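You operate a simulated robot arm through the tools that you are given. There is no shell and no other tool.

Carry out the task below with a simulated robot arm. There is one attempt and no reset: what you move stays moved.

Task
Clear the tester: open its lever, sort the bobbin by the counter, put the weight back, reset the counter. Set down upright: small bobbin.

Only the result counts: the job must be done as asked and must still hold three seconds after the hand-in. Knocking over, shifting, dropping, spilling or breaking anything else fails it.

Robot
A 6-joint arm with a fingered hand, fixed in place. Base frame: the origin is at the foot of the arm, x ahead of it, y to its left, z up; the work surface is at about z = 0.82. Units: m, degrees, N and s.
With the tool pointing down near the work surface it reaches from about 0.34 to 0.76 m from the base axis. Its first joint turns from -166.0 to 166.0 degrees. Payload 4 kg.
The tool frame sits at the grasp point between the pads (the TCP): z along the fingers, y along the line on which they close. The tips reach 0.026 m beyond it. The gripper opens to 0.148 m. The gripper's body begins 0.073 m behind the TCP. The gripper is a hand of 3 fingers: y runs from the thumb to the fingers, the wrist lies at [0, 0, -0.239] in the tool frame.
Orientation is that of the tool frame in the base frame, as [roll, pitch, yaw] about the fixed x, y, z axes, in that order (R = Rz(yaw) Ry(pitch) Rx(roll)). With the fingers straight down and closing along the base's y, the tool's x points along the base's -x, its y along +y and its z along -z.

Tools
- The arm moves only by the tool send_rows. Its argument "increments" is a list of rows, each an object (a shift or turn left out is 0) with "delta_pos": the shift along the tool's x, y, z in m, a list of three; "rot": the turn, a rotation vector about the tool's x, y, z in degrees, a list of three. In form: [{"delta_pos": [x, y, z], "rot": [wx, wy, wz]}, ...]. A call has 1 to 20 rows; each row is the pose to reach, as a shift and turn from the pose commanded when the call began, along the tool's axes at that moment. Each row takes 0.2 s and may step no farther than 0.05 m and 8.6 degrees from the row before; otherwise, the whole call is refused. A pose out of reach is approached as far as the arm can. The call stops where the force on the tool passes 40 N (or 10 N more than at its start, if that is more) or the arm is blocked; 0.2 s more then pass. In this call time passes only in rows, and 0.2 s behind the last. It gives the time, the measured TCP pose, the force on the tool (base axes), the opening and the grip force at its end, in the units of the frame above (readings bear some noise), with the torque about the TCP (base axes, N m) and any sound that the robot's microphone picked up.
- Cameras (640 x 400 px; columns grow to the right, rows downward): "scene" is fixed at [0.2184, 0.651, 1.5798]; the picture's right is [-0.91, -0.41, 0.00], its down [-0.37, 0.81, -0.46] and it looks along [0.19, -0.42, -0.89] (base axes); focal length 344 px, centre (320, 200). "wrist" rides on the gripper at [0.068, -0.039, -0.09] in the tool frame; the picture's right is [0.50, 0.87, 0.00], its down [-0.66, 0.38, -0.65] and it looks along [-0.57, 0.33, 0.76] (tool axes); focal length 222 px, centre (320, 200). There is no depth. A picture from a camera that has moved, and an enlarged one, comes with that camera's place and axes in the base frame and with its lens.
- capture(camera): a new picture of that camera. No time passes.
- slide_trunk(by): slides the trunk up (or, below 0, down) by that many m; the arm rides with it, the base frame stays. It gives what a move gives, with no picture.
- curl_fingers(finger1, finger2, thumb_bend): sets how far each is bent, from 0 (flat) to 100 (curled in); at 30 the hand is open as for a grip, at 70 the pads meet at the TCP. One left out holds its place. A second passes; each finger stops where it meets its share of the squeeze, and holds until it gets a number again. It is the only way to open and close the hand. It gives what a move gives, with no picture; readings hold the bend of each and the force on the fingers (four entries, about 0 where the hand has none), thumb and palm.
- close_up(camera, box): a new picture of the part [left, top, right, bottom] of that camera's present view, enlarged. No time passes.
- close_job(): hands the job in; it is judged then, once.

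Nothing tells you positions but the pictures and the camera data. Unless the task says otherwise, let go and move clear before handing in.

The tools are called after "Request:" by a JSON object that holds its "method" and its "body". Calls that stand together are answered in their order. send_rows: Moves the arm, as the interface text tells. Its arguments: {"type":"object","properties":{"increments":{"type":"array","items":{"type":"object","properties":{"delta_pos":{"type":"array","items":{"type":"number"}},"rot":{"type":"array","items":{"type":"number"}}}}}},"required":["increments"]} The other tools are called the same way: slide_trunk (by) slides the trunk up or down; curl_fingers (finger1, finger2, thumb_bend) moves the fingers one by one; capture (camera) takes a picture; close_up (camera, box) takes an enlarged picture of a part of a camera's view; close_job () hands the job in.

At the start:

```text
time: 0.0
tcp_pos: [0.3924, 0.2702, 1.1492]
tcp_rot: [-180.0, 0.0, -180.0]
force: [-0.5, 0.3, 1.0]
wrist_torque: [-0.02, -0.03, 0.01]
gripper_width: 0.1478
grasp_force: 0.0
shape: jaw
bend: [30.0, 30.0, 30.0]
finger forces: [0.1, 0.0, 0.0, 0.0, 0.1, 0.0]
trunk travel left (down, up): [-0.5, 0.09]
```

scene: 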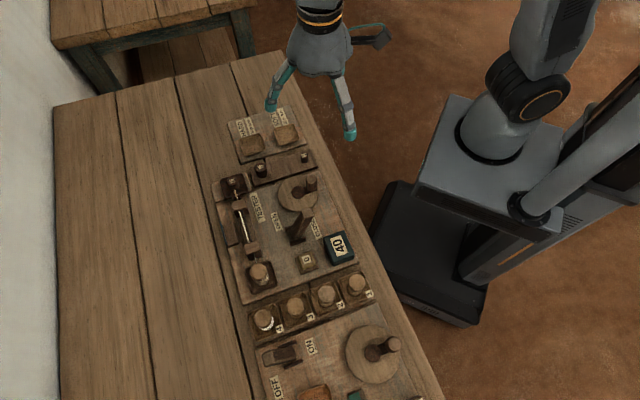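
wrist: 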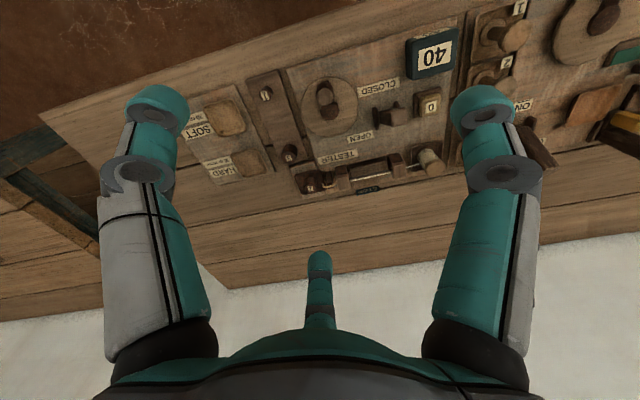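

I see a bench with a tester panel (lever, counter reading 40, a "0" button, bobbin/weight clamps), trays marked SOFT and HARD and a row of weights. I'll take close-ups to read the labels before moving anything.

Request:
{"method": "close_up", "body": {"camera": "scene", "box": [210, 90, 370, 190]}}

Request:
{"method": "close_up", "body": {"camera": "scene", "box": [210, 170, 370, 270]}}

Request:
{"method": "close_up", "body": {"camera": "scene", "box": [230, 240, 390, 340]}}

Request:
{"method": "close_up", "body": {"camera": "scene", "box": [240, 300, 440, 400]}}

Request:
{"method": "close_up", "body": {"camera": "wrist", "box": [180, 60, 340, 200]}}

Request:
{"method": "close_up", "body": {"camera": "wrist", "box": [290, 20, 470, 200]}}

```text
4.00 times, centred on (290, 140) of scene
camera zoom: at [0.2184, 0.651, 1.5798], right [-0.91, -0.41, 0.0], down [-0.37, 0.81, -0.46], along [0.19, -0.42, -0.89], focal length 1377 px, centre (440, 440)
```

zoom: 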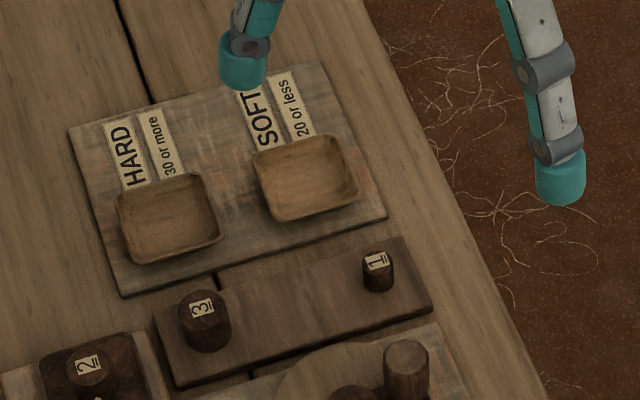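

```text
4.00 times, centred on (290, 220) of scene
camera zoom: at [0.2184, 0.651, 1.5798], right [-0.91, -0.41, 0.0], down [-0.37, 0.81, -0.46], along [0.19, -0.42, -0.89], focal length 1377 px, centre (440, 120)
```

zoom: 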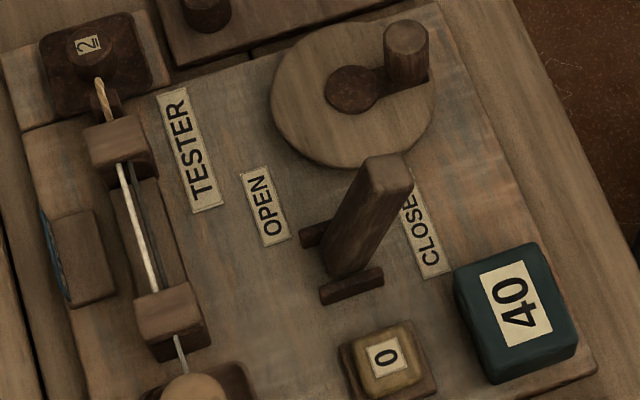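

```text
4.00 times, centred on (310, 290) of scene
camera zoom: at [0.2184, 0.651, 1.5798], right [-0.91, -0.41, 0.0], down [-0.37, 0.81, -0.46], along [0.19, -0.42, -0.89], focal length 1377 px, centre (360, -160)
```

zoom: 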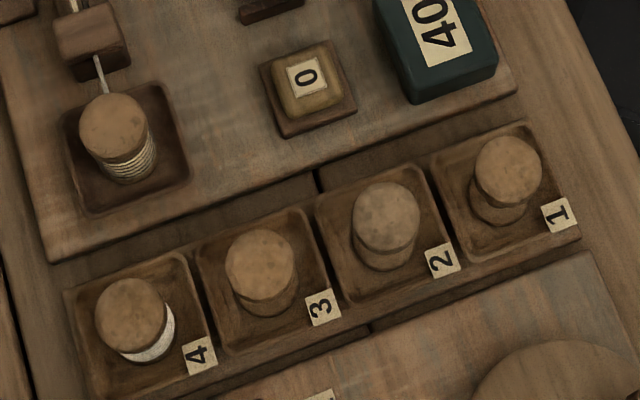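

```text
3.20 times, centred on (340, 350) of scene
camera zoom: at [0.2184, 0.651, 1.5798], right [-0.91, -0.41, 0.0], down [-0.37, 0.81, -0.46], along [0.19, -0.42, -0.89], focal length 1102 px, centre (256, -280)
```

zoom: 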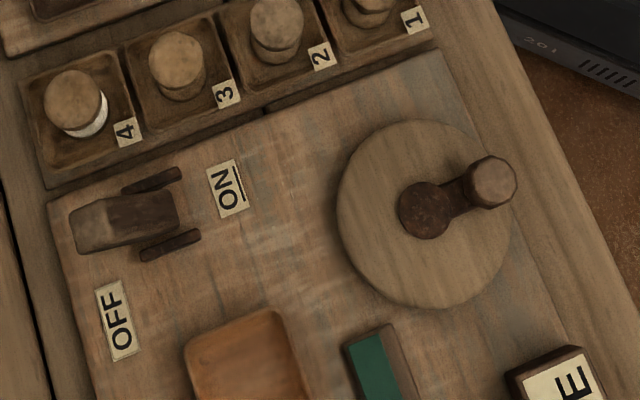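

```text
2.86 times, centred on (260, 130) of wrist
camera zoom: at [0.3254, 0.231, 1.2399], right [-0.5, 0.87, 0.0], down [0.66, 0.38, 0.65], along [0.57, 0.33, -0.76], focal length 635 px, centre (491, 400)
```

zoom: 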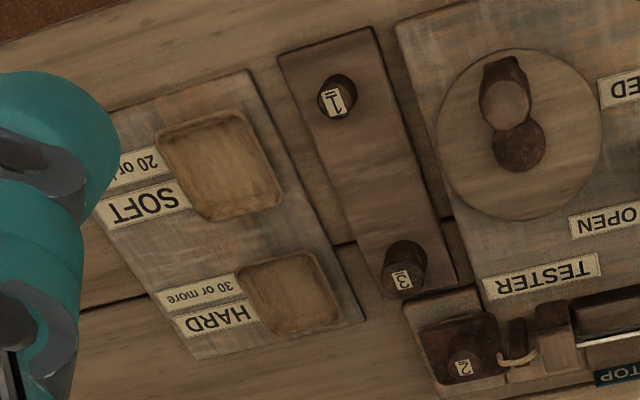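

```text
2.22 times, centred on (380, 110) of wrist
camera zoom: at [0.3254, 0.231, 1.2399], right [-0.5, 0.87, 0.0], down [0.66, 0.38, 0.65], along [0.57, 0.33, -0.76], focal length 494 px, centre (187, 400)
```

zoom: 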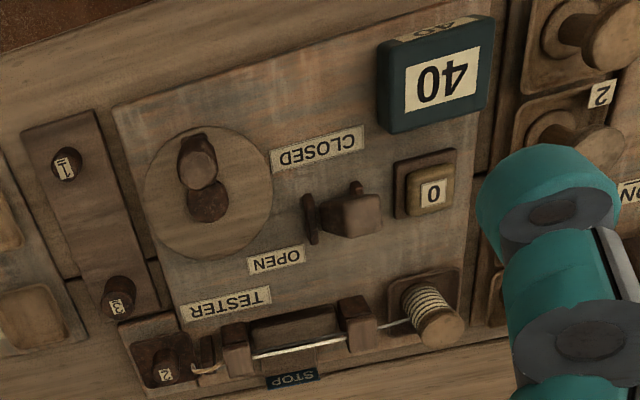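

The counter reads 40, so the bobbin belongs in HARD ("30 or more"). Weight 2 sits at the far end of the tester, and its gap on the rack is between weights 3 and 1. I'll move the wrist camera over the tester for a second, closer view.

Request:
{"method": "send_rows", "body": {"increments": [{"delta_pos": [0.003, 0.025, 0.03]}, {"delta_pos": [0.006, 0.05, 0.06]}, {"delta_pos": [0.009, 0.075, 0.09]}, {"delta_pos": [0.012, 0.1, 0.13]}, {"delta_pos": [0.012, 0.1, 0.13]}]}}

Request:
{"method": "capture", "body": {"camera": "wrist"}}

Request:
{"method": "capture", "body": {"camera": "scene"}}

```text
time: 1.2
tcp_pos: [0.3797, 0.3698, 1.0182]
tcp_rot: [179.9, 0.0, -180.0]
force: [0.3, 0.4, -0.1]
wrist_torque: [-0.07, 0.01, 0.0]
gripper_width: 0.1479
grasp_force: 0.1
shape: jaw
bend: [30.0, 30.0, 30.0]
finger forces: [0.0, 0.0, 0.1, 0.0, 0.0, 0.0]
trunk travel left (down, up): [-0.5, 0.09]
```

```text
taken
camera wrist: at [0.3127, 0.3307, 1.1091], right [-0.5, 0.87, 0.0], down [0.66, 0.38, 0.65], along [0.57, 0.33, -0.76], focal length 222 px, centre (320, 200)
```

wrist: 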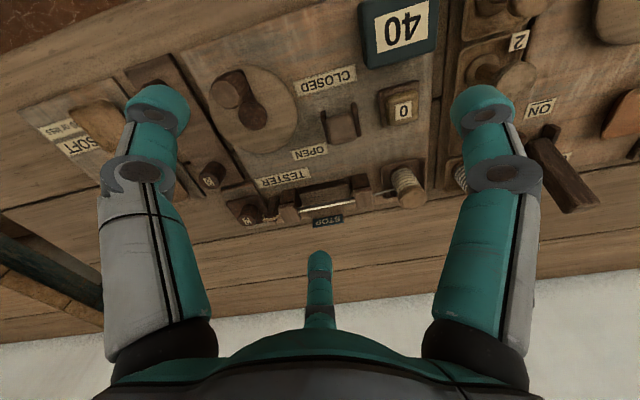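

```text
taken
```

scene: 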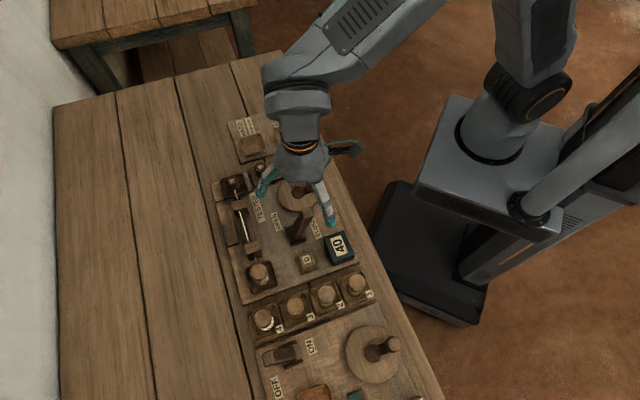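

The hand is clear of everything, hovering over the tester. I'll zoom in on the lever, bobbin, weight and button in this view.

Request:
{"method": "close_up", "body": {"camera": "wrist", "box": [200, 60, 360, 240]}}

Request:
{"method": "close_up", "body": {"camera": "wrist", "box": [300, 60, 460, 240]}}

Request:
{"method": "close_up", "body": {"camera": "wrist", "box": [30, 60, 270, 240]}}

Request:
{"method": "close_up", "body": {"camera": "scene", "box": [220, 200, 360, 300]}}

```text
2.22 times, centred on (280, 150) of wrist
camera zoom: at [0.3127, 0.3307, 1.1091], right [-0.5, 0.87, 0.0], down [0.66, 0.38, 0.65], along [0.57, 0.33, -0.76], focal length 494 px, centre (409, 311)
```

zoom: 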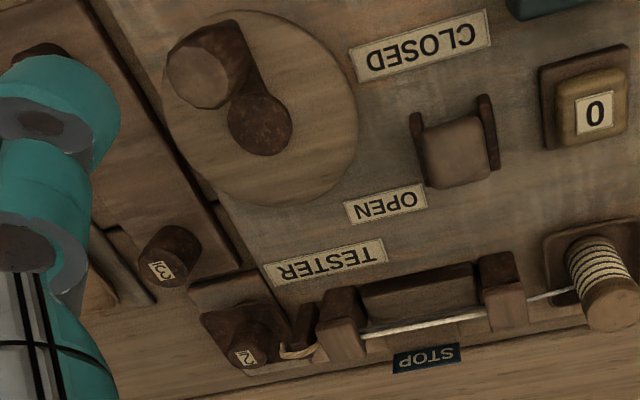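

```text
2.22 times, centred on (380, 150) of wrist
camera zoom: at [0.3127, 0.3307, 1.1091], right [-0.5, 0.87, 0.0], down [0.66, 0.38, 0.65], along [0.57, 0.33, -0.76], focal length 494 px, centre (187, 311)
```

zoom: 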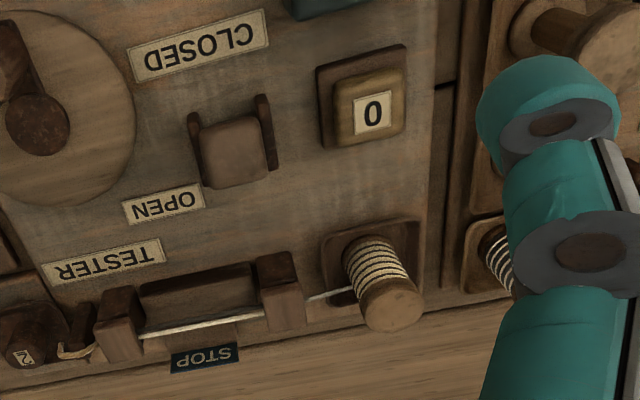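

```text
2.22 times, centred on (150, 150) of wrist
camera zoom: at [0.3127, 0.3307, 1.1091], right [-0.5, 0.87, 0.0], down [0.66, 0.38, 0.65], along [0.57, 0.33, -0.76], focal length 494 px, centre (698, 311)
```

zoom: 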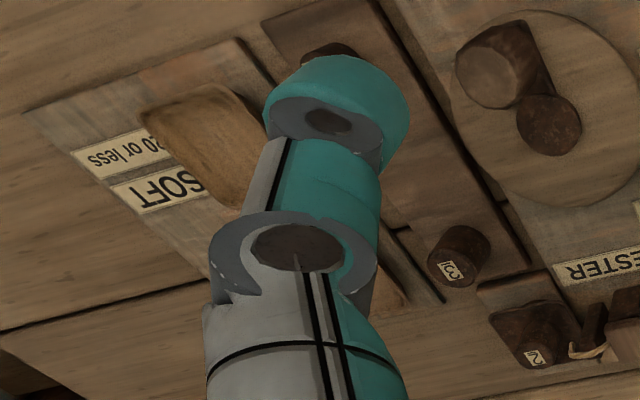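

```text
4.00 times, centred on (290, 250) of scene
camera zoom: at [0.2184, 0.651, 1.5798], right [-0.91, -0.41, 0.0], down [-0.37, 0.81, -0.46], along [0.19, -0.42, -0.89], focal length 1377 px, centre (440, 0)
```

zoom: 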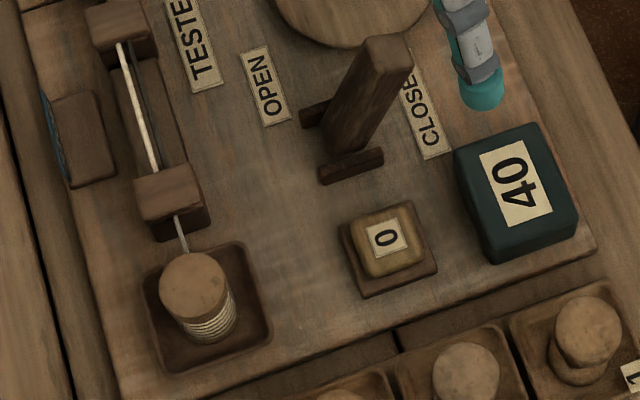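

I put the lever's hinge near (0.39, 0.41) and its tip near (0.370, 0.384, 0.93), leaning towards CLOSED, so it has to swing along about (+0.71, +0.70). I'll close the hand into a fist here, above everything, to push with.

Request:
{"method": "curl_fingers", "body": {"finger1": 69, "finger2": 69, "thumb_bend": 69}}

Request:
{"method": "capture", "body": {"camera": "wrist"}}

Request:
{"method": "close_up", "body": {"camera": "scene", "box": [210, 100, 370, 200]}}

```text
time: 2.2
tcp_pos: [0.3799, 0.3702, 1.0188]
tcp_rot: [-179.9, 0.0, -180.0]
force: [-1.1, 0.3, 0.1]
wrist_torque: [0.01, 0.0, -0.04]
gripper_width: 0.0023
grasp_force: 0.1
shape: fingers
bend: [69.0, 69.0, 69.0]
finger forces: [0.0, 0.0, 0.1, 0.1, 0.0, 0.0]
trunk travel left (down, up): [-0.5, 0.09]
```

```text
taken
camera wrist: at [0.3127, 0.3302, 1.1096], right [-0.5, 0.87, 0.0], down [0.66, 0.38, 0.65], along [0.57, 0.33, -0.76], focal length 222 px, centre (320, 200)
```

wrist: 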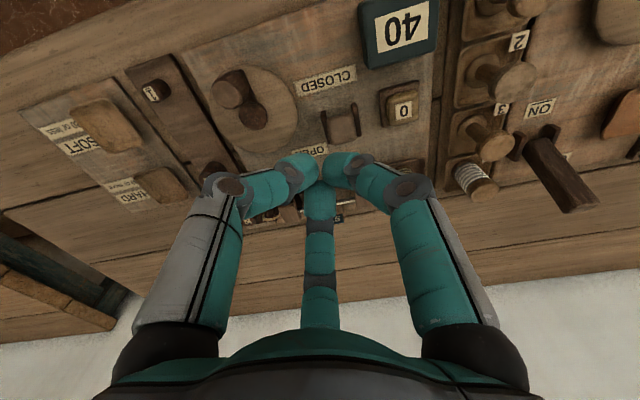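

```text
4.00 times, centred on (290, 150) of scene
camera zoom: at [0.2184, 0.651, 1.5798], right [-0.91, -0.41, 0.0], down [-0.37, 0.81, -0.46], along [0.19, -0.42, -0.89], focal length 1377 px, centre (440, 400)
```

zoom: 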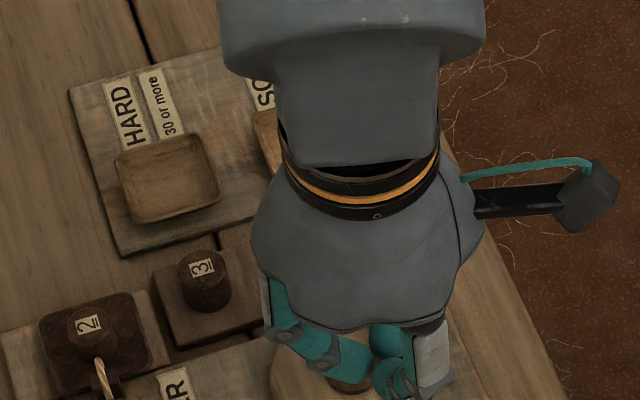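

The fist's fingers flare outwards above the tips, so I'll turn the hand 45° to put a gap between two fingers facing the push direction. Then I'll shift behind the lever on the CLOSED side, staying high, and check before going down.

Request:
{"method": "send_rows", "body": {"increments": [{"delta_pos": [0.01, -0.006, 0], "rot": [0, 0, 7.6]}, {"delta_pos": [0.02, -0.012, 0], "rot": [0, 0, 15.2]}, {"delta_pos": [0.03, -0.018, 0], "rot": [0, 0, 22.8]}, {"delta_pos": [0.04, -0.024, 0], "rot": [0, 0, 30.4]}, {"delta_pos": [0.05, -0.03, 0], "rot": [0, 0, 38]}, {"delta_pos": [0.058, -0.033, 0], "rot": [0, 0, 45.5]}, {"delta_pos": [0.058, -0.033, 0.03], "rot": [0, 0, 45.5]}]}}

Request:
{"method": "capture", "body": {"camera": "wrist"}}

Request:
{"method": "close_up", "body": {"camera": "scene", "box": [220, 150, 380, 270]}}

```text
time: 3.8
tcp_pos: [0.3213, 0.3375, 0.9885]
tcp_rot: [179.9, -0.1, 134.4]
force: [0.3, -0.9, -0.4]
wrist_torque: [0.01, 0.01, -0.03]
gripper_width: 0.0021
grasp_force: 0.0
shape: fingers
bend: [69.0, 69.0, 69.0]
finger forces: [0.0, 0.0, 0.1, 0.0, 0.1, 0.0]
trunk travel left (down, up): [-0.5, 0.09]
```

```text
taken
camera wrist: at [0.2472, 0.3578, 1.0797], right [0.27, 0.96, 0.0], down [0.73, -0.2, 0.65], along [0.63, -0.18, -0.76], focal length 222 px, centre (320, 200)
```

wrist: 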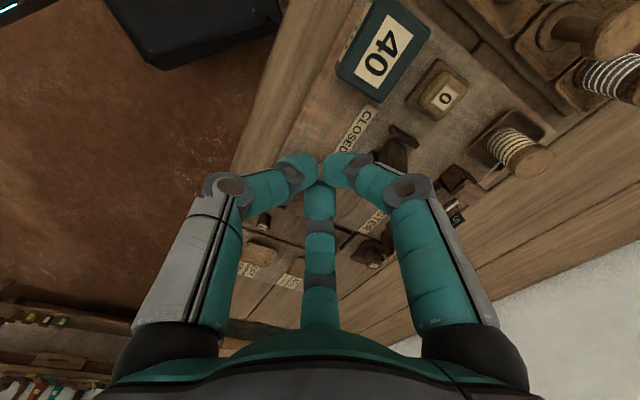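

```text
3.33 times, centred on (300, 210) of scene
camera zoom: at [0.2184, 0.651, 1.5798], right [-0.91, -0.41, 0.0], down [-0.37, 0.81, -0.46], along [0.19, -0.42, -0.89], focal length 1148 px, centre (387, 167)
```

zoom: 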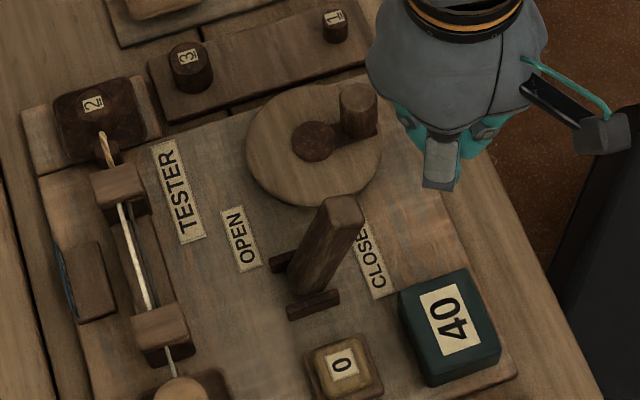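

The fist is about 0.067 m behind the lever tip, with the gap facing it. I'll lower the fingertips to about z = 0.885, above the counter and crank knob.

Request:
{"method": "send_rows", "body": {"increments": [{"delta_pos": [0, 0, 0.03]}, {"delta_pos": [0, 0, 0.06]}, {"delta_pos": [0, 0, 0.08]}, {"delta_pos": [0, 0, 0.08]}]}}

Request:
{"method": "close_up", "body": {"camera": "wrist", "box": [240, 80, 480, 240]}}

Request:
{"method": "close_up", "body": {"camera": "scene", "box": [240, 150, 400, 270]}}

```text
time: 4.8
tcp_pos: [0.3222, 0.3373, 0.9083]
tcp_rot: [-180.0, -0.1, 134.6]
force: [0.0, -0.4, 0.3]
wrist_torque: [0.0, 0.02, -0.02]
gripper_width: 0.0022
grasp_force: 0.0
shape: fingers
bend: [69.0, 69.0, 69.0]
finger forces: [0.0, 0.1, 0.1, 0.0, 0.1, 0.0]
trunk travel left (down, up): [-0.5, 0.09]
```

```text
2.50 times, centred on (360, 160) of wrist
camera zoom: at [0.2477, 0.3581, 0.9993], right [0.27, 0.96, 0.0], down [0.73, -0.2, 0.65], along [0.63, -0.17, -0.76], focal length 555 px, centre (220, 300)
```

zoom: 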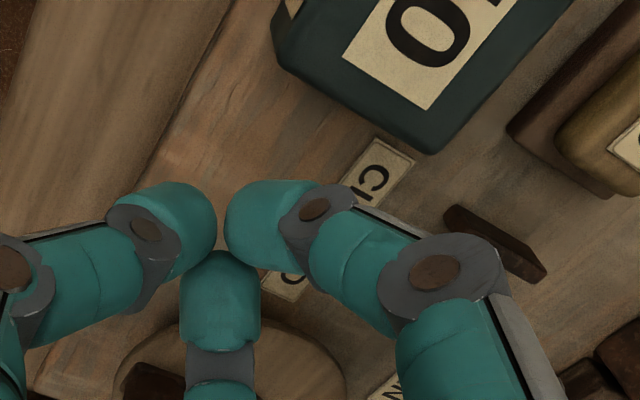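

```text
3.33 times, centred on (320, 210) of scene
camera zoom: at [0.2184, 0.651, 1.5798], right [-0.91, -0.41, 0.0], down [-0.37, 0.81, -0.46], along [0.19, -0.42, -0.89], focal length 1148 px, centre (320, 167)
```

zoom: 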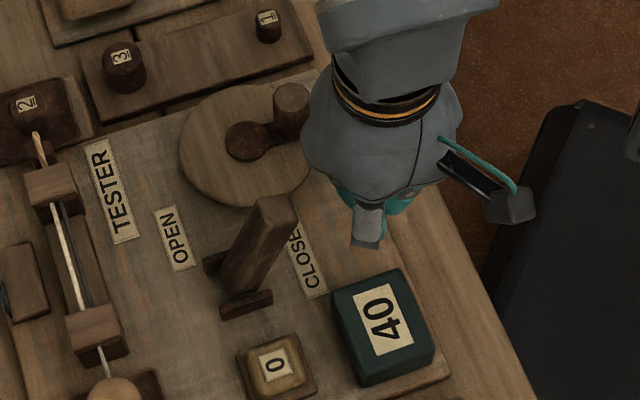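

The tool's +y now lies along the push direction. I'll push in small steps, watching the force and checking pictures.

Request:
{"method": "send_rows", "body": {"increments": [{"delta_pos": [0, 0.01, 0]}, {"delta_pos": [0, 0.02, 0]}, {"delta_pos": [0, 0.03, 0]}, {"delta_pos": [0, 0.04, 0]}, {"delta_pos": [0, 0.05, 0]}]}}

Request:
{"method": "close_up", "body": {"camera": "scene", "box": [240, 150, 400, 270]}}

Request:
{"method": "close_up", "body": {"camera": "wrist", "box": [240, 80, 480, 240]}}

```text
time: 6.0
tcp_pos: [0.3588, 0.3727, 0.9082]
tcp_rot: [180.0, -0.1, 134.6]
force: [0.5, -0.4, 0.2]
wrist_torque: [0.01, 0.04, 0.0]
gripper_width: 0.0024
grasp_force: 0.0
shape: fingers
bend: [69.0, 69.0, 69.0]
finger forces: [0.0, 0.0, 0.1, 0.0, 0.0, 0.0]
trunk travel left (down, up): [-0.5, 0.09]
```

```text
3.33 times, centred on (320, 210) of scene
camera zoom: at [0.2184, 0.651, 1.5798], right [-0.91, -0.41, 0.0], down [-0.37, 0.81, -0.46], along [0.19, -0.42, -0.89], focal length 1148 px, centre (320, 167)
```

zoom: 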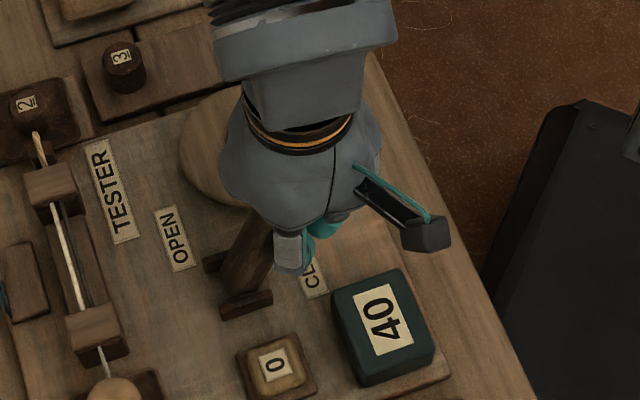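

```text
2.50 times, centred on (360, 160) of wrist
camera zoom: at [0.2831, 0.3933, 0.9999], right [0.27, 0.96, 0.0], down [0.73, -0.2, 0.65], along [0.63, -0.17, -0.76], focal length 555 px, centre (220, 300)
```

zoom: 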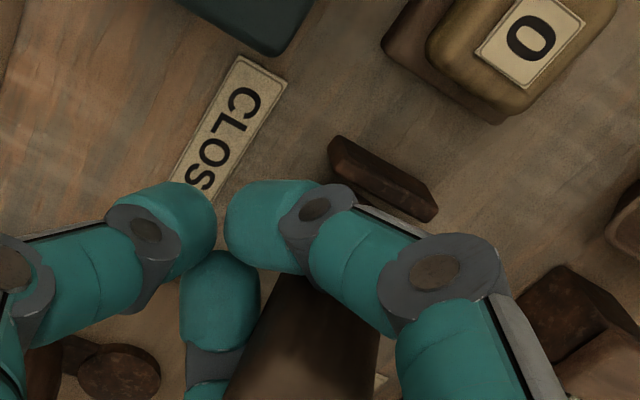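

The lever now sits in the gap between the two fingers, with no contact force yet. I'll keep pushing.

Request:
{"method": "send_rows", "body": {"increments": [{"delta_pos": [0, 0.008, 0]}, {"delta_pos": [0, 0.016, 0]}, {"delta_pos": [0, 0.024, 0]}, {"delta_pos": [0, 0.032, 0]}]}}

Request:
{"method": "close_up", "body": {"camera": "scene", "box": [240, 150, 400, 270]}}

Request:
{"method": "close_up", "body": {"camera": "wrist", "box": [240, 80, 480, 240]}}

```text
time: 7.0
tcp_pos: [0.3821, 0.3945, 0.9093]
tcp_rot: [-179.9, 0.0, 134.4]
force: [0.0, 0.1, -0.4]
wrist_torque: [-0.02, -0.01, -0.02]
gripper_width: 0.0013
grasp_force: 0.6
shape: fingers
bend: [69.0, 69.0, 69.0]
finger forces: [0.7, 0.1, 0.0, 0.0, 0.0, 0.0]
trunk travel left (down, up): [-0.5, 0.09]
```

```text
3.33 times, centred on (320, 210) of scene
camera zoom: at [0.2184, 0.651, 1.5798], right [-0.91, -0.41, 0.0], down [-0.37, 0.81, -0.46], along [0.19, -0.42, -0.89], focal length 1148 px, centre (320, 167)
```

zoom: 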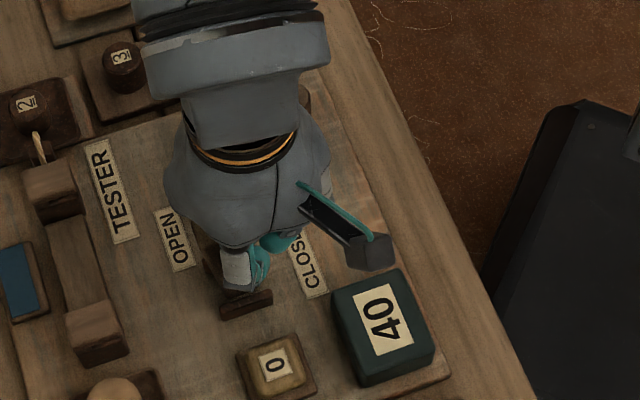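

```text
2.50 times, centred on (360, 160) of wrist
camera zoom: at [0.3064, 0.4154, 1.0], right [0.27, 0.96, 0.0], down [0.73, -0.2, 0.65], along [0.63, -0.17, -0.76], focal length 555 px, centre (220, 300)
```

zoom: 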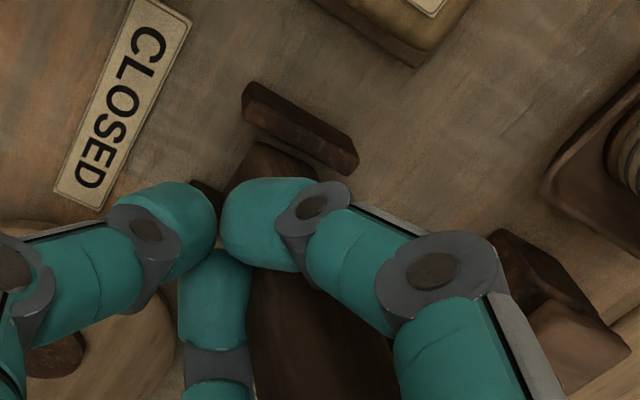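

The lever is moving: the thread between the posts is gone and the STOP flag has flipped flat. I'll keep pushing to be sure it reaches fully OPEN.

Request:
{"method": "send_rows", "body": {"increments": [{"delta_pos": [0, 0.007, 0]}, {"delta_pos": [0, 0.014, 0]}, {"delta_pos": [0, 0.021, 0]}]}}

Request:
{"method": "close_up", "body": {"camera": "scene", "box": [220, 150, 380, 270]}}

Request:
{"method": "close_up", "body": {"camera": "wrist", "box": [240, 80, 480, 240]}}

```text
time: 7.8
tcp_pos: [0.3946, 0.4088, 0.9094]
tcp_rot: [-179.9, 0.1, 134.5]
force: [-8.4, -8.5, -0.3]
wrist_torque: [-0.19, 0.22, 0.0]
gripper_width: 0.0
grasp_force: 6.2
shape: fingers
bend: [70.0, 70.0, 68.0]
finger forces: [6.5, 5.4, 0.1, 0.1, 0.0, 0.0]
trunk travel left (down, up): [-0.5, 0.09]
```

```text
3.33 times, centred on (300, 210) of scene
camera zoom: at [0.2184, 0.651, 1.5798], right [-0.91, -0.41, 0.0], down [-0.37, 0.81, -0.46], along [0.19, -0.42, -0.89], focal length 1148 px, centre (387, 167)
```

zoom: 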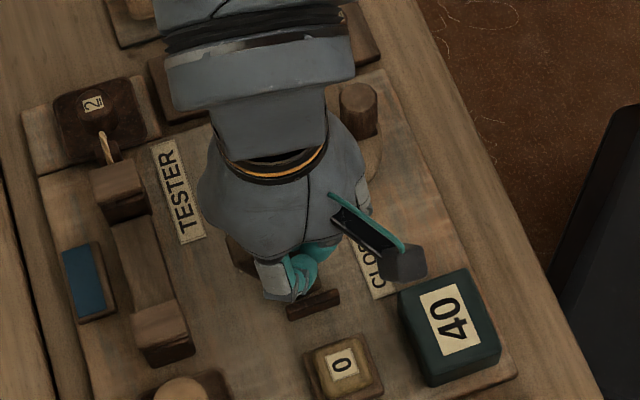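

```text
2.50 times, centred on (360, 160) of wrist
camera zoom: at [0.3203, 0.4292, 1.0003], right [0.27, 0.96, 0.0], down [0.73, -0.2, 0.65], along [0.63, -0.18, -0.76], focal length 555 px, centre (220, 300)
```

zoom: 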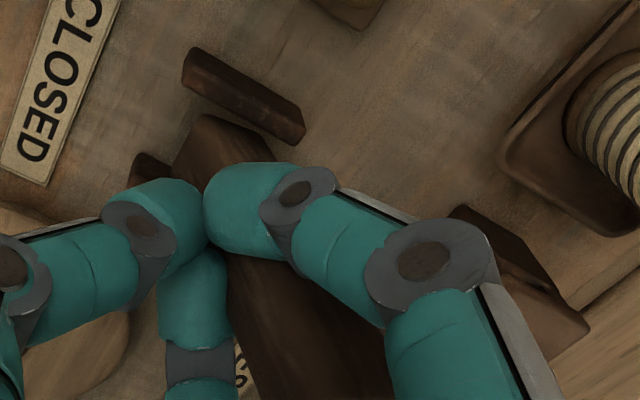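

The force rose to about 12 N, so the lever seems to be at its OPEN stop. I'll back straight off and lift to check.

Request:
{"method": "send_rows", "body": {"increments": [{"delta_pos": [0, -0.02, 0]}, {"delta_pos": [0, -0.045, 0]}, {"delta_pos": [0, -0.06, 0]}, {"delta_pos": [0, -0.06, -0.04]}, {"delta_pos": [0, -0.06, -0.08]}, {"delta_pos": [0, -0.06, -0.12]}, {"delta_pos": [0, -0.06, -0.12]}]}}

Request:
{"method": "close_up", "body": {"camera": "scene", "box": [210, 160, 370, 280]}}

Request:
{"method": "capture", "body": {"camera": "wrist"}}

```text
time: 9.4
tcp_pos: [0.3543, 0.3666, 1.0284]
tcp_rot: [179.9, -0.1, 134.6]
force: [-0.6, -0.1, 0.2]
wrist_torque: [0.01, -0.01, 0.01]
gripper_width: 0.0021
grasp_force: 0.1
shape: fingers
bend: [69.0, 69.0, 69.0]
finger forces: [0.1, 0.0, 0.0, 0.0, 0.0, 0.1]
trunk travel left (down, up): [-0.5, 0.09]
```

```text
3.33 times, centred on (290, 220) of scene
camera zoom: at [0.2184, 0.651, 1.5798], right [-0.91, -0.41, 0.0], down [-0.37, 0.81, -0.46], along [0.19, -0.42, -0.89], focal length 1148 px, centre (420, 133)
```

zoom: 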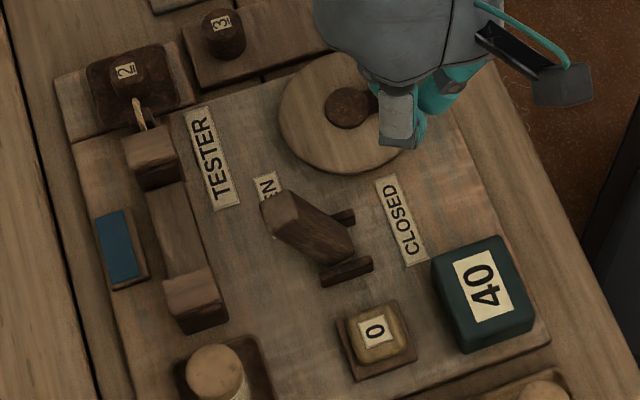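

```text
taken
camera wrist: at [0.2781, 0.3879, 1.1204], right [0.27, 0.96, 0.0], down [0.73, -0.2, 0.65], along [0.63, -0.17, -0.76], focal length 222 px, centre (320, 200)
```

wrist: 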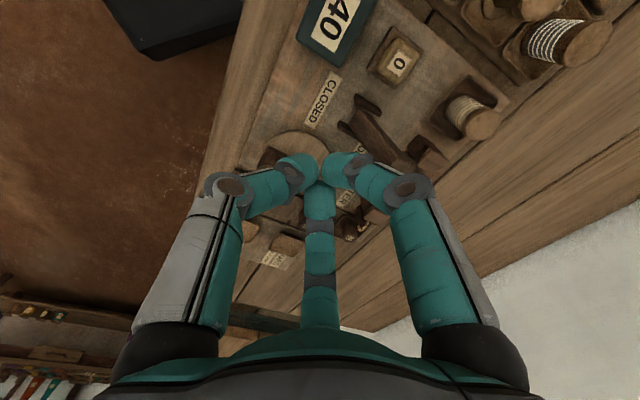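

The lever is open and leaning over the OPEN label, and the counter still shows 40. Next I'll go above the bobbin at about (0.414, 0.526) and pre-shape the fingers to a small opening.

Request:
{"method": "send_rows", "body": {"increments": [{"delta_pos": [0.018, 0.0386, 0]}, {"delta_pos": [0.036, 0.0772, 0]}, {"delta_pos": [0.054, 0.1158, 0]}, {"delta_pos": [0.0719, 0.1543, 0]}, {"delta_pos": [0.0719, 0.1543, 0.02]}]}}

Request:
{"method": "curl_fingers", "body": {"finger1": 52, "finger2": 52, "thumb_bend": 52}}

Request:
{"method": "capture", "body": {"camera": "wrist"}}

Request:
{"method": "close_up", "body": {"camera": "scene", "box": [190, 180, 350, 300]}}

```text
time: 10.6
tcp_pos: [0.4118, 0.5261, 1.0081]
tcp_rot: [180.0, 0.0, 134.5]
force: [0.6, 0.4, 0.4]
wrist_torque: [-0.01, -0.02, -0.03]
gripper_width: 0.0019
grasp_force: 0.1
shape: fingers
bend: [69.0, 69.0, 69.0]
finger forces: [0.0, 0.0, 0.1, 0.0, 0.0, 0.1]
trunk travel left (down, up): [-0.5, 0.09]
```

```text
time: 11.6
tcp_pos: [0.4127, 0.528, 1.0091]
tcp_rot: [-179.9, -0.1, 134.5]
force: [-0.2, 0.2, 0.5]
wrist_torque: [-0.02, 0.0, 0.0]
gripper_width: 0.0551
grasp_force: 0.1
shape: fingers
bend: [52.0, 52.0, 52.0]
finger forces: [0.0, 0.1, 0.0, 0.0, 0.1, 0.1]
trunk travel left (down, up): [-0.5, 0.09]
```

```text
taken
camera wrist: at [0.3379, 0.5476, 1.1001], right [0.27, 0.96, 0.0], down [0.73, -0.2, 0.65], along [0.63, -0.17, -0.76], focal length 222 px, centre (320, 200)
```

wrist: 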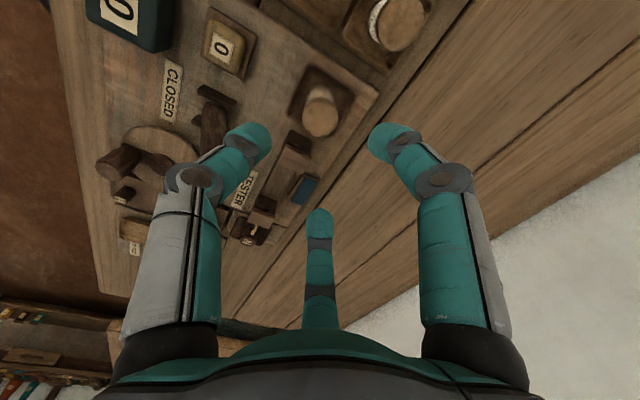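

```text
3.33 times, centred on (270, 240) of scene
camera zoom: at [0.2184, 0.651, 1.5798], right [-0.91, -0.41, 0.0], down [-0.37, 0.81, -0.46], along [0.19, -0.42, -0.89], focal length 1148 px, centre (487, 67)
```

zoom: 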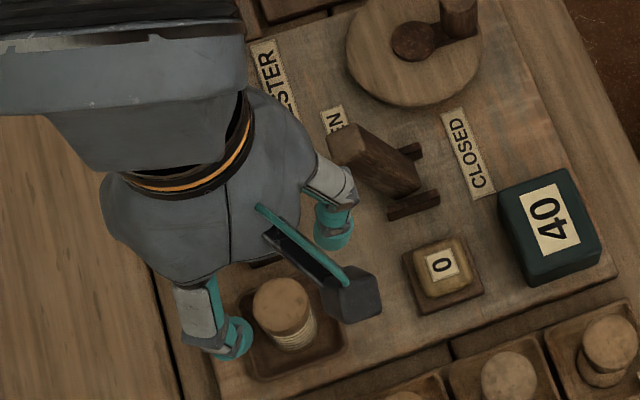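

The bobbin is visible between the fingers, slightly off the TCP axis. I'll zoom in to refine its centre and top height.

Request:
{"method": "close_up", "body": {"camera": "wrist", "box": [260, 50, 400, 150]}}

Request:
{"method": "close_up", "body": {"camera": "scene", "box": [230, 240, 300, 290]}}

```text
4.00 times, centred on (330, 100) of wrist
camera zoom: at [0.3379, 0.5476, 1.1001], right [0.27, 0.96, 0.0], down [0.73, -0.2, 0.65], along [0.63, -0.17, -0.76], focal length 888 px, centre (280, 600)
```

zoom: 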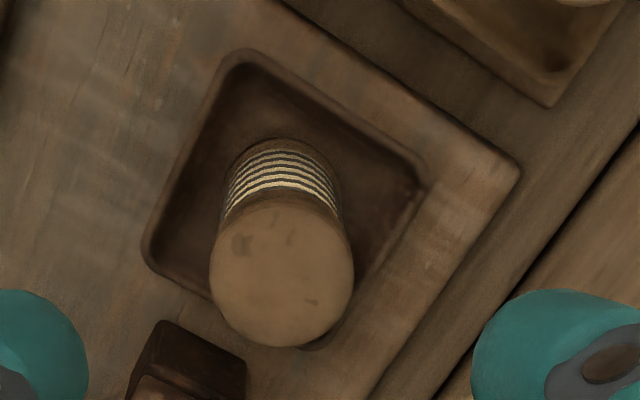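

```text
8.00 times, centred on (265, 265) of scene
camera zoom: at [0.2184, 0.651, 1.5798], right [-0.91, -0.41, 0.0], down [-0.37, 0.81, -0.46], along [0.19, -0.42, -0.89], focal length 2754 px, centre (760, -320)
```

zoom: 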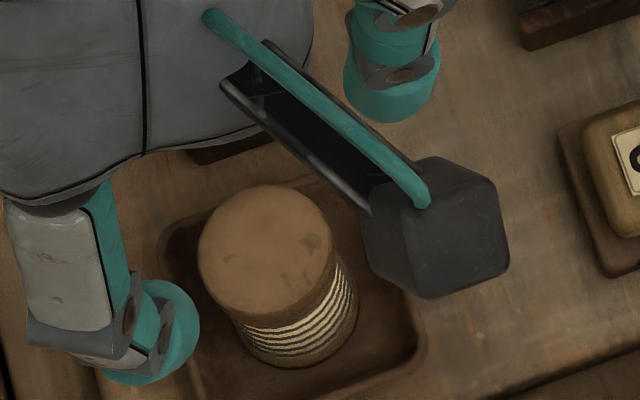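

The bobbin's axis is at about (0.414, 0.526), top near z = 0.889, flange radius about 17 mm. I'll go down until the fingertips are just above its top and check centring.

Request:
{"method": "send_rows", "body": {"increments": [{"delta_pos": [-0.0025, -0.0003, 0.03]}, {"delta_pos": [-0.0025, -0.0003, 0.06]}, {"delta_pos": [-0.0025, -0.0003, 0.085]}, {"delta_pos": [-0.0025, -0.0003, 0.085]}]}}

Request:
{"method": "capture", "body": {"camera": "wrist"}}

Request:
{"method": "close_up", "body": {"camera": "scene", "box": [210, 220, 310, 300]}}

```text
time: 12.6
tcp_pos: [0.4161, 0.5244, 0.9236]
tcp_rot: [180.0, 0.1, 134.5]
force: [0.6, -0.4, 0.6]
wrist_torque: [0.05, -0.02, 0.0]
gripper_width: 0.0551
grasp_force: 0.0
shape: fingers
bend: [52.0, 52.0, 52.0]
finger forces: [0.0, 0.0, 0.0, 0.0, 0.1, 0.0]
trunk travel left (down, up): [-0.5, 0.09]
```

```text
taken
camera wrist: at [0.3406, 0.5447, 1.0147], right [0.27, 0.96, 0.0], down [0.73, -0.2, 0.65], along [0.63, -0.17, -0.76], focal length 222 px, centre (320, 200)
```

wrist: 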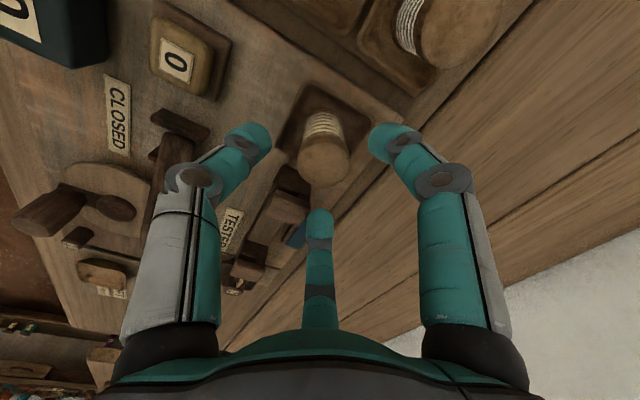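

```text
5.00 times, centred on (260, 260) of scene
camera zoom: at [0.2184, 0.651, 1.5798], right [-0.91, -0.41, 0.0], down [-0.37, 0.81, -0.46], along [0.19, -0.42, -0.89], focal length 1721 px, centre (620, -100)
```

zoom: 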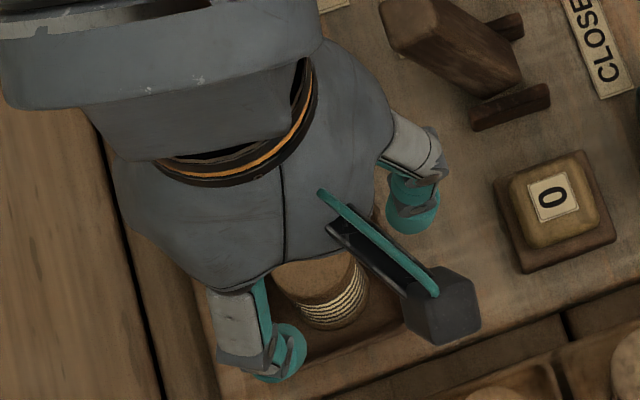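

The bobbin is about 2.6 mm off the hand's axis. I'll correct that and go down around its upper part.

Request:
{"method": "send_rows", "body": {"increments": [{"delta_pos": [0.0019, 0.0018, 0.0]}, {"delta_pos": [0.0019, 0.0018, 0.015]}, {"delta_pos": [0.0019, 0.0018, 0.03]}, {"delta_pos": [0.0019, 0.0018, 0.044]}, {"delta_pos": [0.0019, 0.0018, 0.044]}]}}

Request:
{"method": "close_up", "body": {"camera": "wrist", "box": [220, 100, 420, 260]}}

```text
time: 13.8
tcp_pos: [0.4155, 0.5284, 0.8804]
tcp_rot: [180.0, -0.1, 134.5]
force: [0.0, 0.4, 2.6]
wrist_torque: [0.06, -0.05, 0.0]
gripper_width: 0.0553
grasp_force: 1.6
shape: fingers
bend: [52.0, 52.0, 52.0]
finger forces: [1.8, 0.9, 0.0, 0.1, 0.1, 0.0]
trunk travel left (down, up): [-0.5, 0.09]
```

```text
2.50 times, centred on (320, 180) of wrist
camera zoom: at [0.3398, 0.5483, 0.9707], right [0.27, 0.96, 0.0], down [0.73, -0.2, 0.65], along [0.63, -0.17, -0.76], focal length 555 px, centre (320, 250)
```

zoom: 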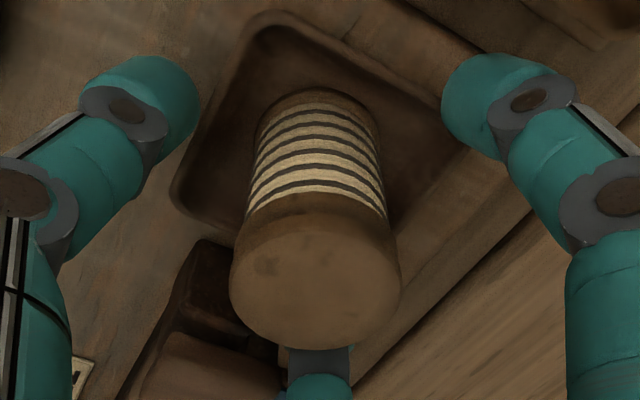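

I feel a slight touch (about 2.6 N) on the two fingers. Before closing I'll look at what they're touching.

Request:
{"method": "capture", "body": {"camera": "wrist"}}

Request:
{"method": "close_up", "body": {"camera": "scene", "box": [210, 220, 310, 300]}}

Request:
{"method": "close_up", "body": {"camera": "wrist", "box": [360, 80, 520, 200]}}

Request:
{"method": "close_up", "body": {"camera": "wrist", "box": [240, 160, 400, 280]}}

```text
taken
camera wrist: at [0.3398, 0.5483, 0.9707], right [0.27, 0.96, 0.0], down [0.73, -0.2, 0.65], along [0.63, -0.17, -0.76], focal length 222 px, centre (320, 200)
```

wrist: 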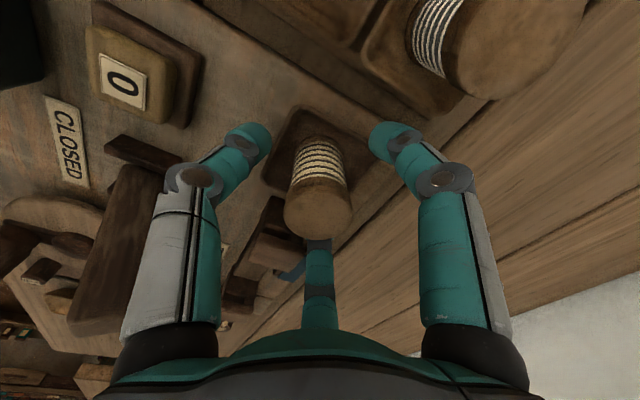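

```text
5.00 times, centred on (260, 260) of scene
camera zoom: at [0.2184, 0.651, 1.5798], right [-0.91, -0.41, 0.0], down [-0.37, 0.81, -0.46], along [0.19, -0.42, -0.89], focal length 1721 px, centre (620, -100)
```

zoom: 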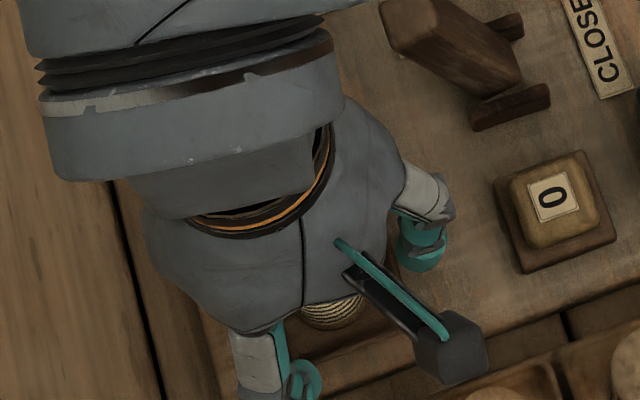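

```text
3.33 times, centred on (440, 140) of wrist
camera zoom: at [0.3398, 0.5483, 0.9707], right [0.27, 0.96, 0.0], down [0.73, -0.2, 0.65], along [0.63, -0.17, -0.76], focal length 740 px, centre (-80, 400)
```

zoom: 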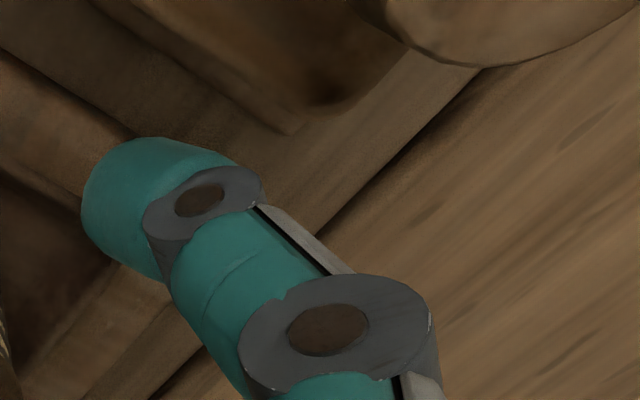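

```text
3.33 times, centred on (320, 220) of wrist
camera zoom: at [0.3398, 0.5483, 0.9707], right [0.27, 0.96, 0.0], down [0.73, -0.2, 0.65], along [0.63, -0.17, -0.76], focal length 740 px, centre (320, 133)
```

zoom: 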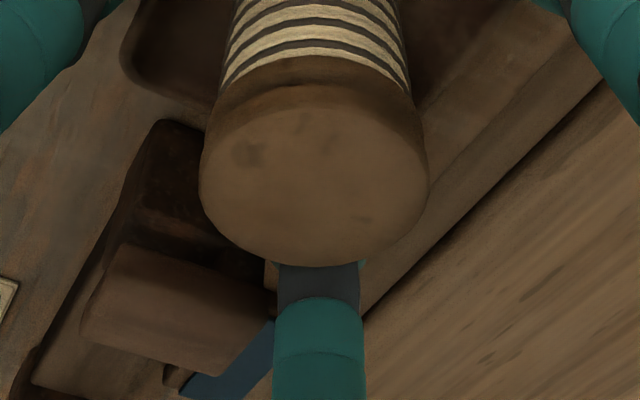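

The far finger is brushing the corner of the thread post, and closing will draw it away from there. I'll lift 3 mm to relieve the touch, then close on the bobbin.

Request:
{"method": "send_rows", "body": {"increments": [{"delta_pos": [0, 0, -0.003]}]}}

Request:
{"method": "curl_fingers", "body": {"finger1": 70, "finger2": 70, "thumb_bend": 70}}

Request:
{"method": "close_up", "body": {"camera": "wrist", "box": [220, 100, 420, 260]}}

```text
time: 14.2
tcp_pos: [0.4135, 0.527, 0.8824]
tcp_rot: [180.0, 0.1, 134.5]
force: [0.8, -0.4, -0.1]
wrist_torque: [0.02, 0.01, -0.02]
gripper_width: 0.0558
grasp_force: 0.0
shape: fingers
bend: [52.0, 52.0, 52.0]
finger forces: [0.0, 0.1, 0.0, 0.0, 0.0, 0.0]
trunk travel left (down, up): [-0.5, 0.09]
```

```text
time: 15.2
tcp_pos: [0.4148, 0.5277, 0.8818]
tcp_rot: [180.0, 0.0, 134.5]
force: [1.5, 0.6, -1.2]
wrist_torque: [-0.04, -0.04, -0.01]
gripper_width: 0.0272
grasp_force: 13.7
shape: fingers
bend: [56.0, 56.0, 69.0]
finger forces: [10.0, 10.3, 0.0, 0.0, 6.5, 0.0]
trunk travel left (down, up): [-0.5, 0.09]
```

```text
2.50 times, centred on (320, 180) of wrist
camera zoom: at [0.34, 0.5486, 0.9733], right [0.27, 0.96, 0.0], down [0.73, -0.2, 0.65], along [0.63, -0.17, -0.76], focal length 555 px, centre (320, 250)
```

zoom: 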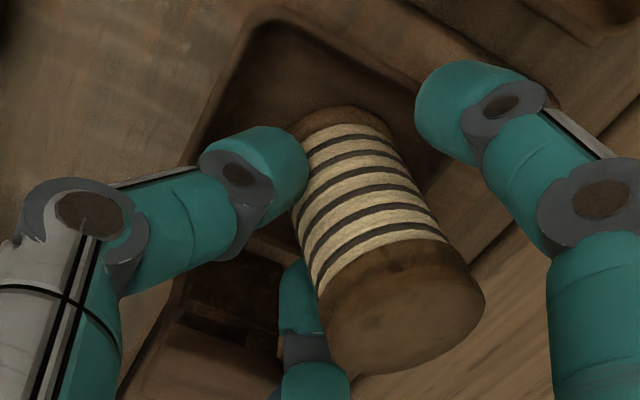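

The thumb closed further than the fingers and pushed the bobbin over, so it looks shifted and tilted. I'll check from the scene camera before deciding whether to regrasp.

Request:
{"method": "close_up", "body": {"camera": "scene", "box": [220, 240, 300, 300]}}

Request:
{"method": "capture", "body": {"camera": "wrist"}}

```text
6.67 times, centred on (260, 270) of scene
camera zoom: at [0.2184, 0.651, 1.5798], right [-0.91, -0.41, 0.0], down [-0.37, 0.81, -0.46], along [0.19, -0.42, -0.89], focal length 2295 px, centre (720, -267)
```

zoom: 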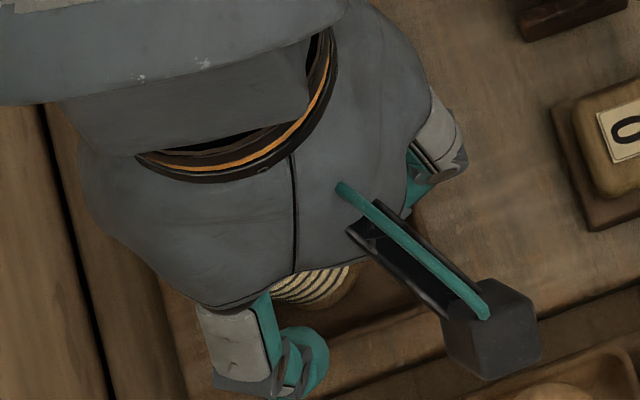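

```text
taken
camera wrist: at [0.34, 0.5486, 0.9733], right [0.27, 0.96, 0.0], down [0.73, -0.2, 0.65], along [0.63, -0.17, -0.76], focal length 222 px, centre (320, 200)
```

wrist: 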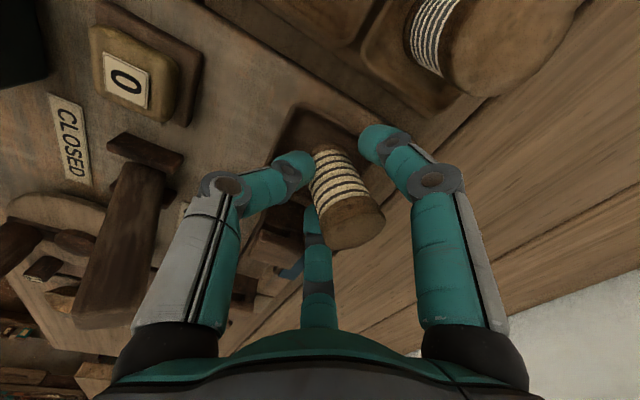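

The bobbin is tilted about 10° in this grip, so I'll reopen, let it settle and close symmetrically in small steps instead.

Request:
{"method": "curl_fingers", "body": {"finger1": 52, "finger2": 52, "thumb_bend": 52}}

Request:
{"method": "capture", "body": {"camera": "wrist"}}

Request:
{"method": "close_up", "body": {"camera": "wrist", "box": [220, 100, 420, 260]}}

```text
time: 16.2
tcp_pos: [0.4153, 0.5271, 0.8823]
tcp_rot: [-179.9, 0.1, 134.5]
force: [-0.1, -0.1, -0.8]
wrist_torque: [0.01, -0.02, 0.0]
gripper_width: 0.055
grasp_force: 0.1
shape: fingers
bend: [52.0, 52.0, 52.0]
finger forces: [0.1, 0.0, 0.1, 0.0, 0.0, 0.0]
trunk travel left (down, up): [-0.5, 0.09]
```

```text
taken
camera wrist: at [0.3398, 0.5485, 0.9735], right [0.27, 0.96, 0.0], down [0.73, -0.2, 0.65], along [0.63, -0.17, -0.76], focal length 222 px, centre (320, 200)
```

wrist: 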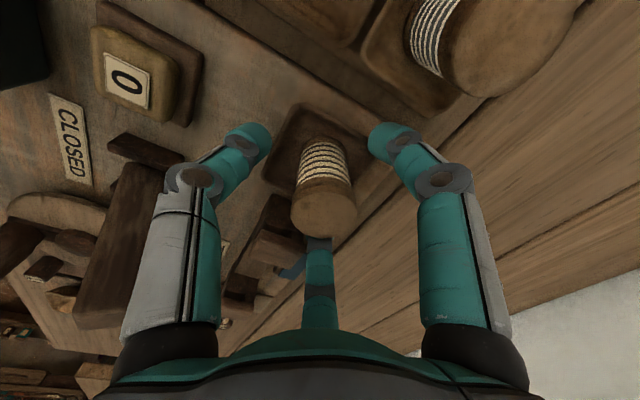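

```text
2.50 times, centred on (320, 180) of wrist
camera zoom: at [0.3398, 0.5485, 0.9735], right [0.27, 0.96, 0.0], down [0.73, -0.2, 0.65], along [0.63, -0.17, -0.76], focal length 555 px, centre (320, 250)
```

zoom: 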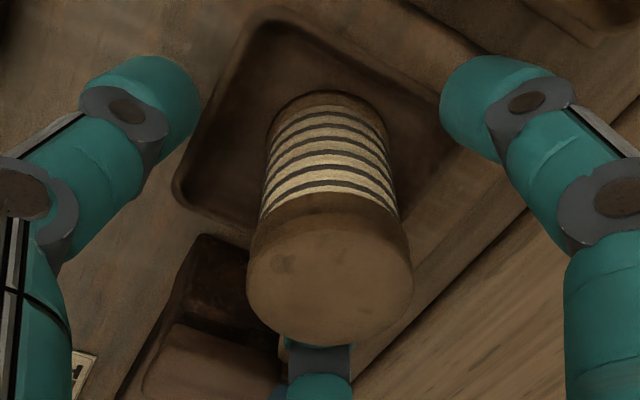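

The bobbin settled upright again, about 3 mm off the hand axis. I'll re-centre by that amount and close in even steps.

Request:
{"method": "send_rows", "body": {"increments": [{"delta_pos": [-0.0007, 0.0028, 0]}]}}

Request:
{"method": "curl_fingers", "body": {"finger1": 57, "finger2": 57, "thumb_bend": 57}}

Request:
{"method": "close_up", "body": {"camera": "wrist", "box": [220, 100, 420, 260]}}

```text
time: 16.6
tcp_pos: [0.4168, 0.528, 0.8815]
tcp_rot: [-180.0, 0.0, 134.5]
force: [-0.2, 0.2, 0.0]
wrist_torque: [0.0, 0.0, 0.0]
gripper_width: 0.055
grasp_force: 0.2
shape: fingers
bend: [52.0, 52.0, 52.0]
finger forces: [0.0, 0.0, 0.0, 0.1, 0.0, 0.0]
trunk travel left (down, up): [-0.5, 0.09]
```

```text
time: 17.6
tcp_pos: [0.417, 0.5285, 0.8824]
tcp_rot: [-179.9, 0.0, 134.5]
force: [-0.4, 1.2, -0.9]
wrist_torque: [0.04, 0.01, 0.02]
gripper_width: 0.0458
grasp_force: 0.8
shape: fingers
bend: [54.0, 55.0, 56.0]
finger forces: [1.7, 0.7, 0.0, 0.1, 0.1, 0.0]
trunk travel left (down, up): [-0.5, 0.09]
```

```text
2.50 times, centred on (320, 180) of wrist
camera zoom: at [0.3423, 0.5498, 0.9734], right [0.27, 0.96, 0.0], down [0.73, -0.2, 0.65], along [0.63, -0.17, -0.76], focal length 555 px, centre (320, 250)
```

zoom: 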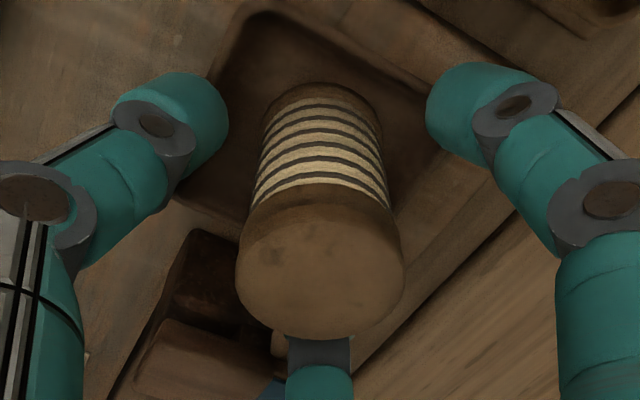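

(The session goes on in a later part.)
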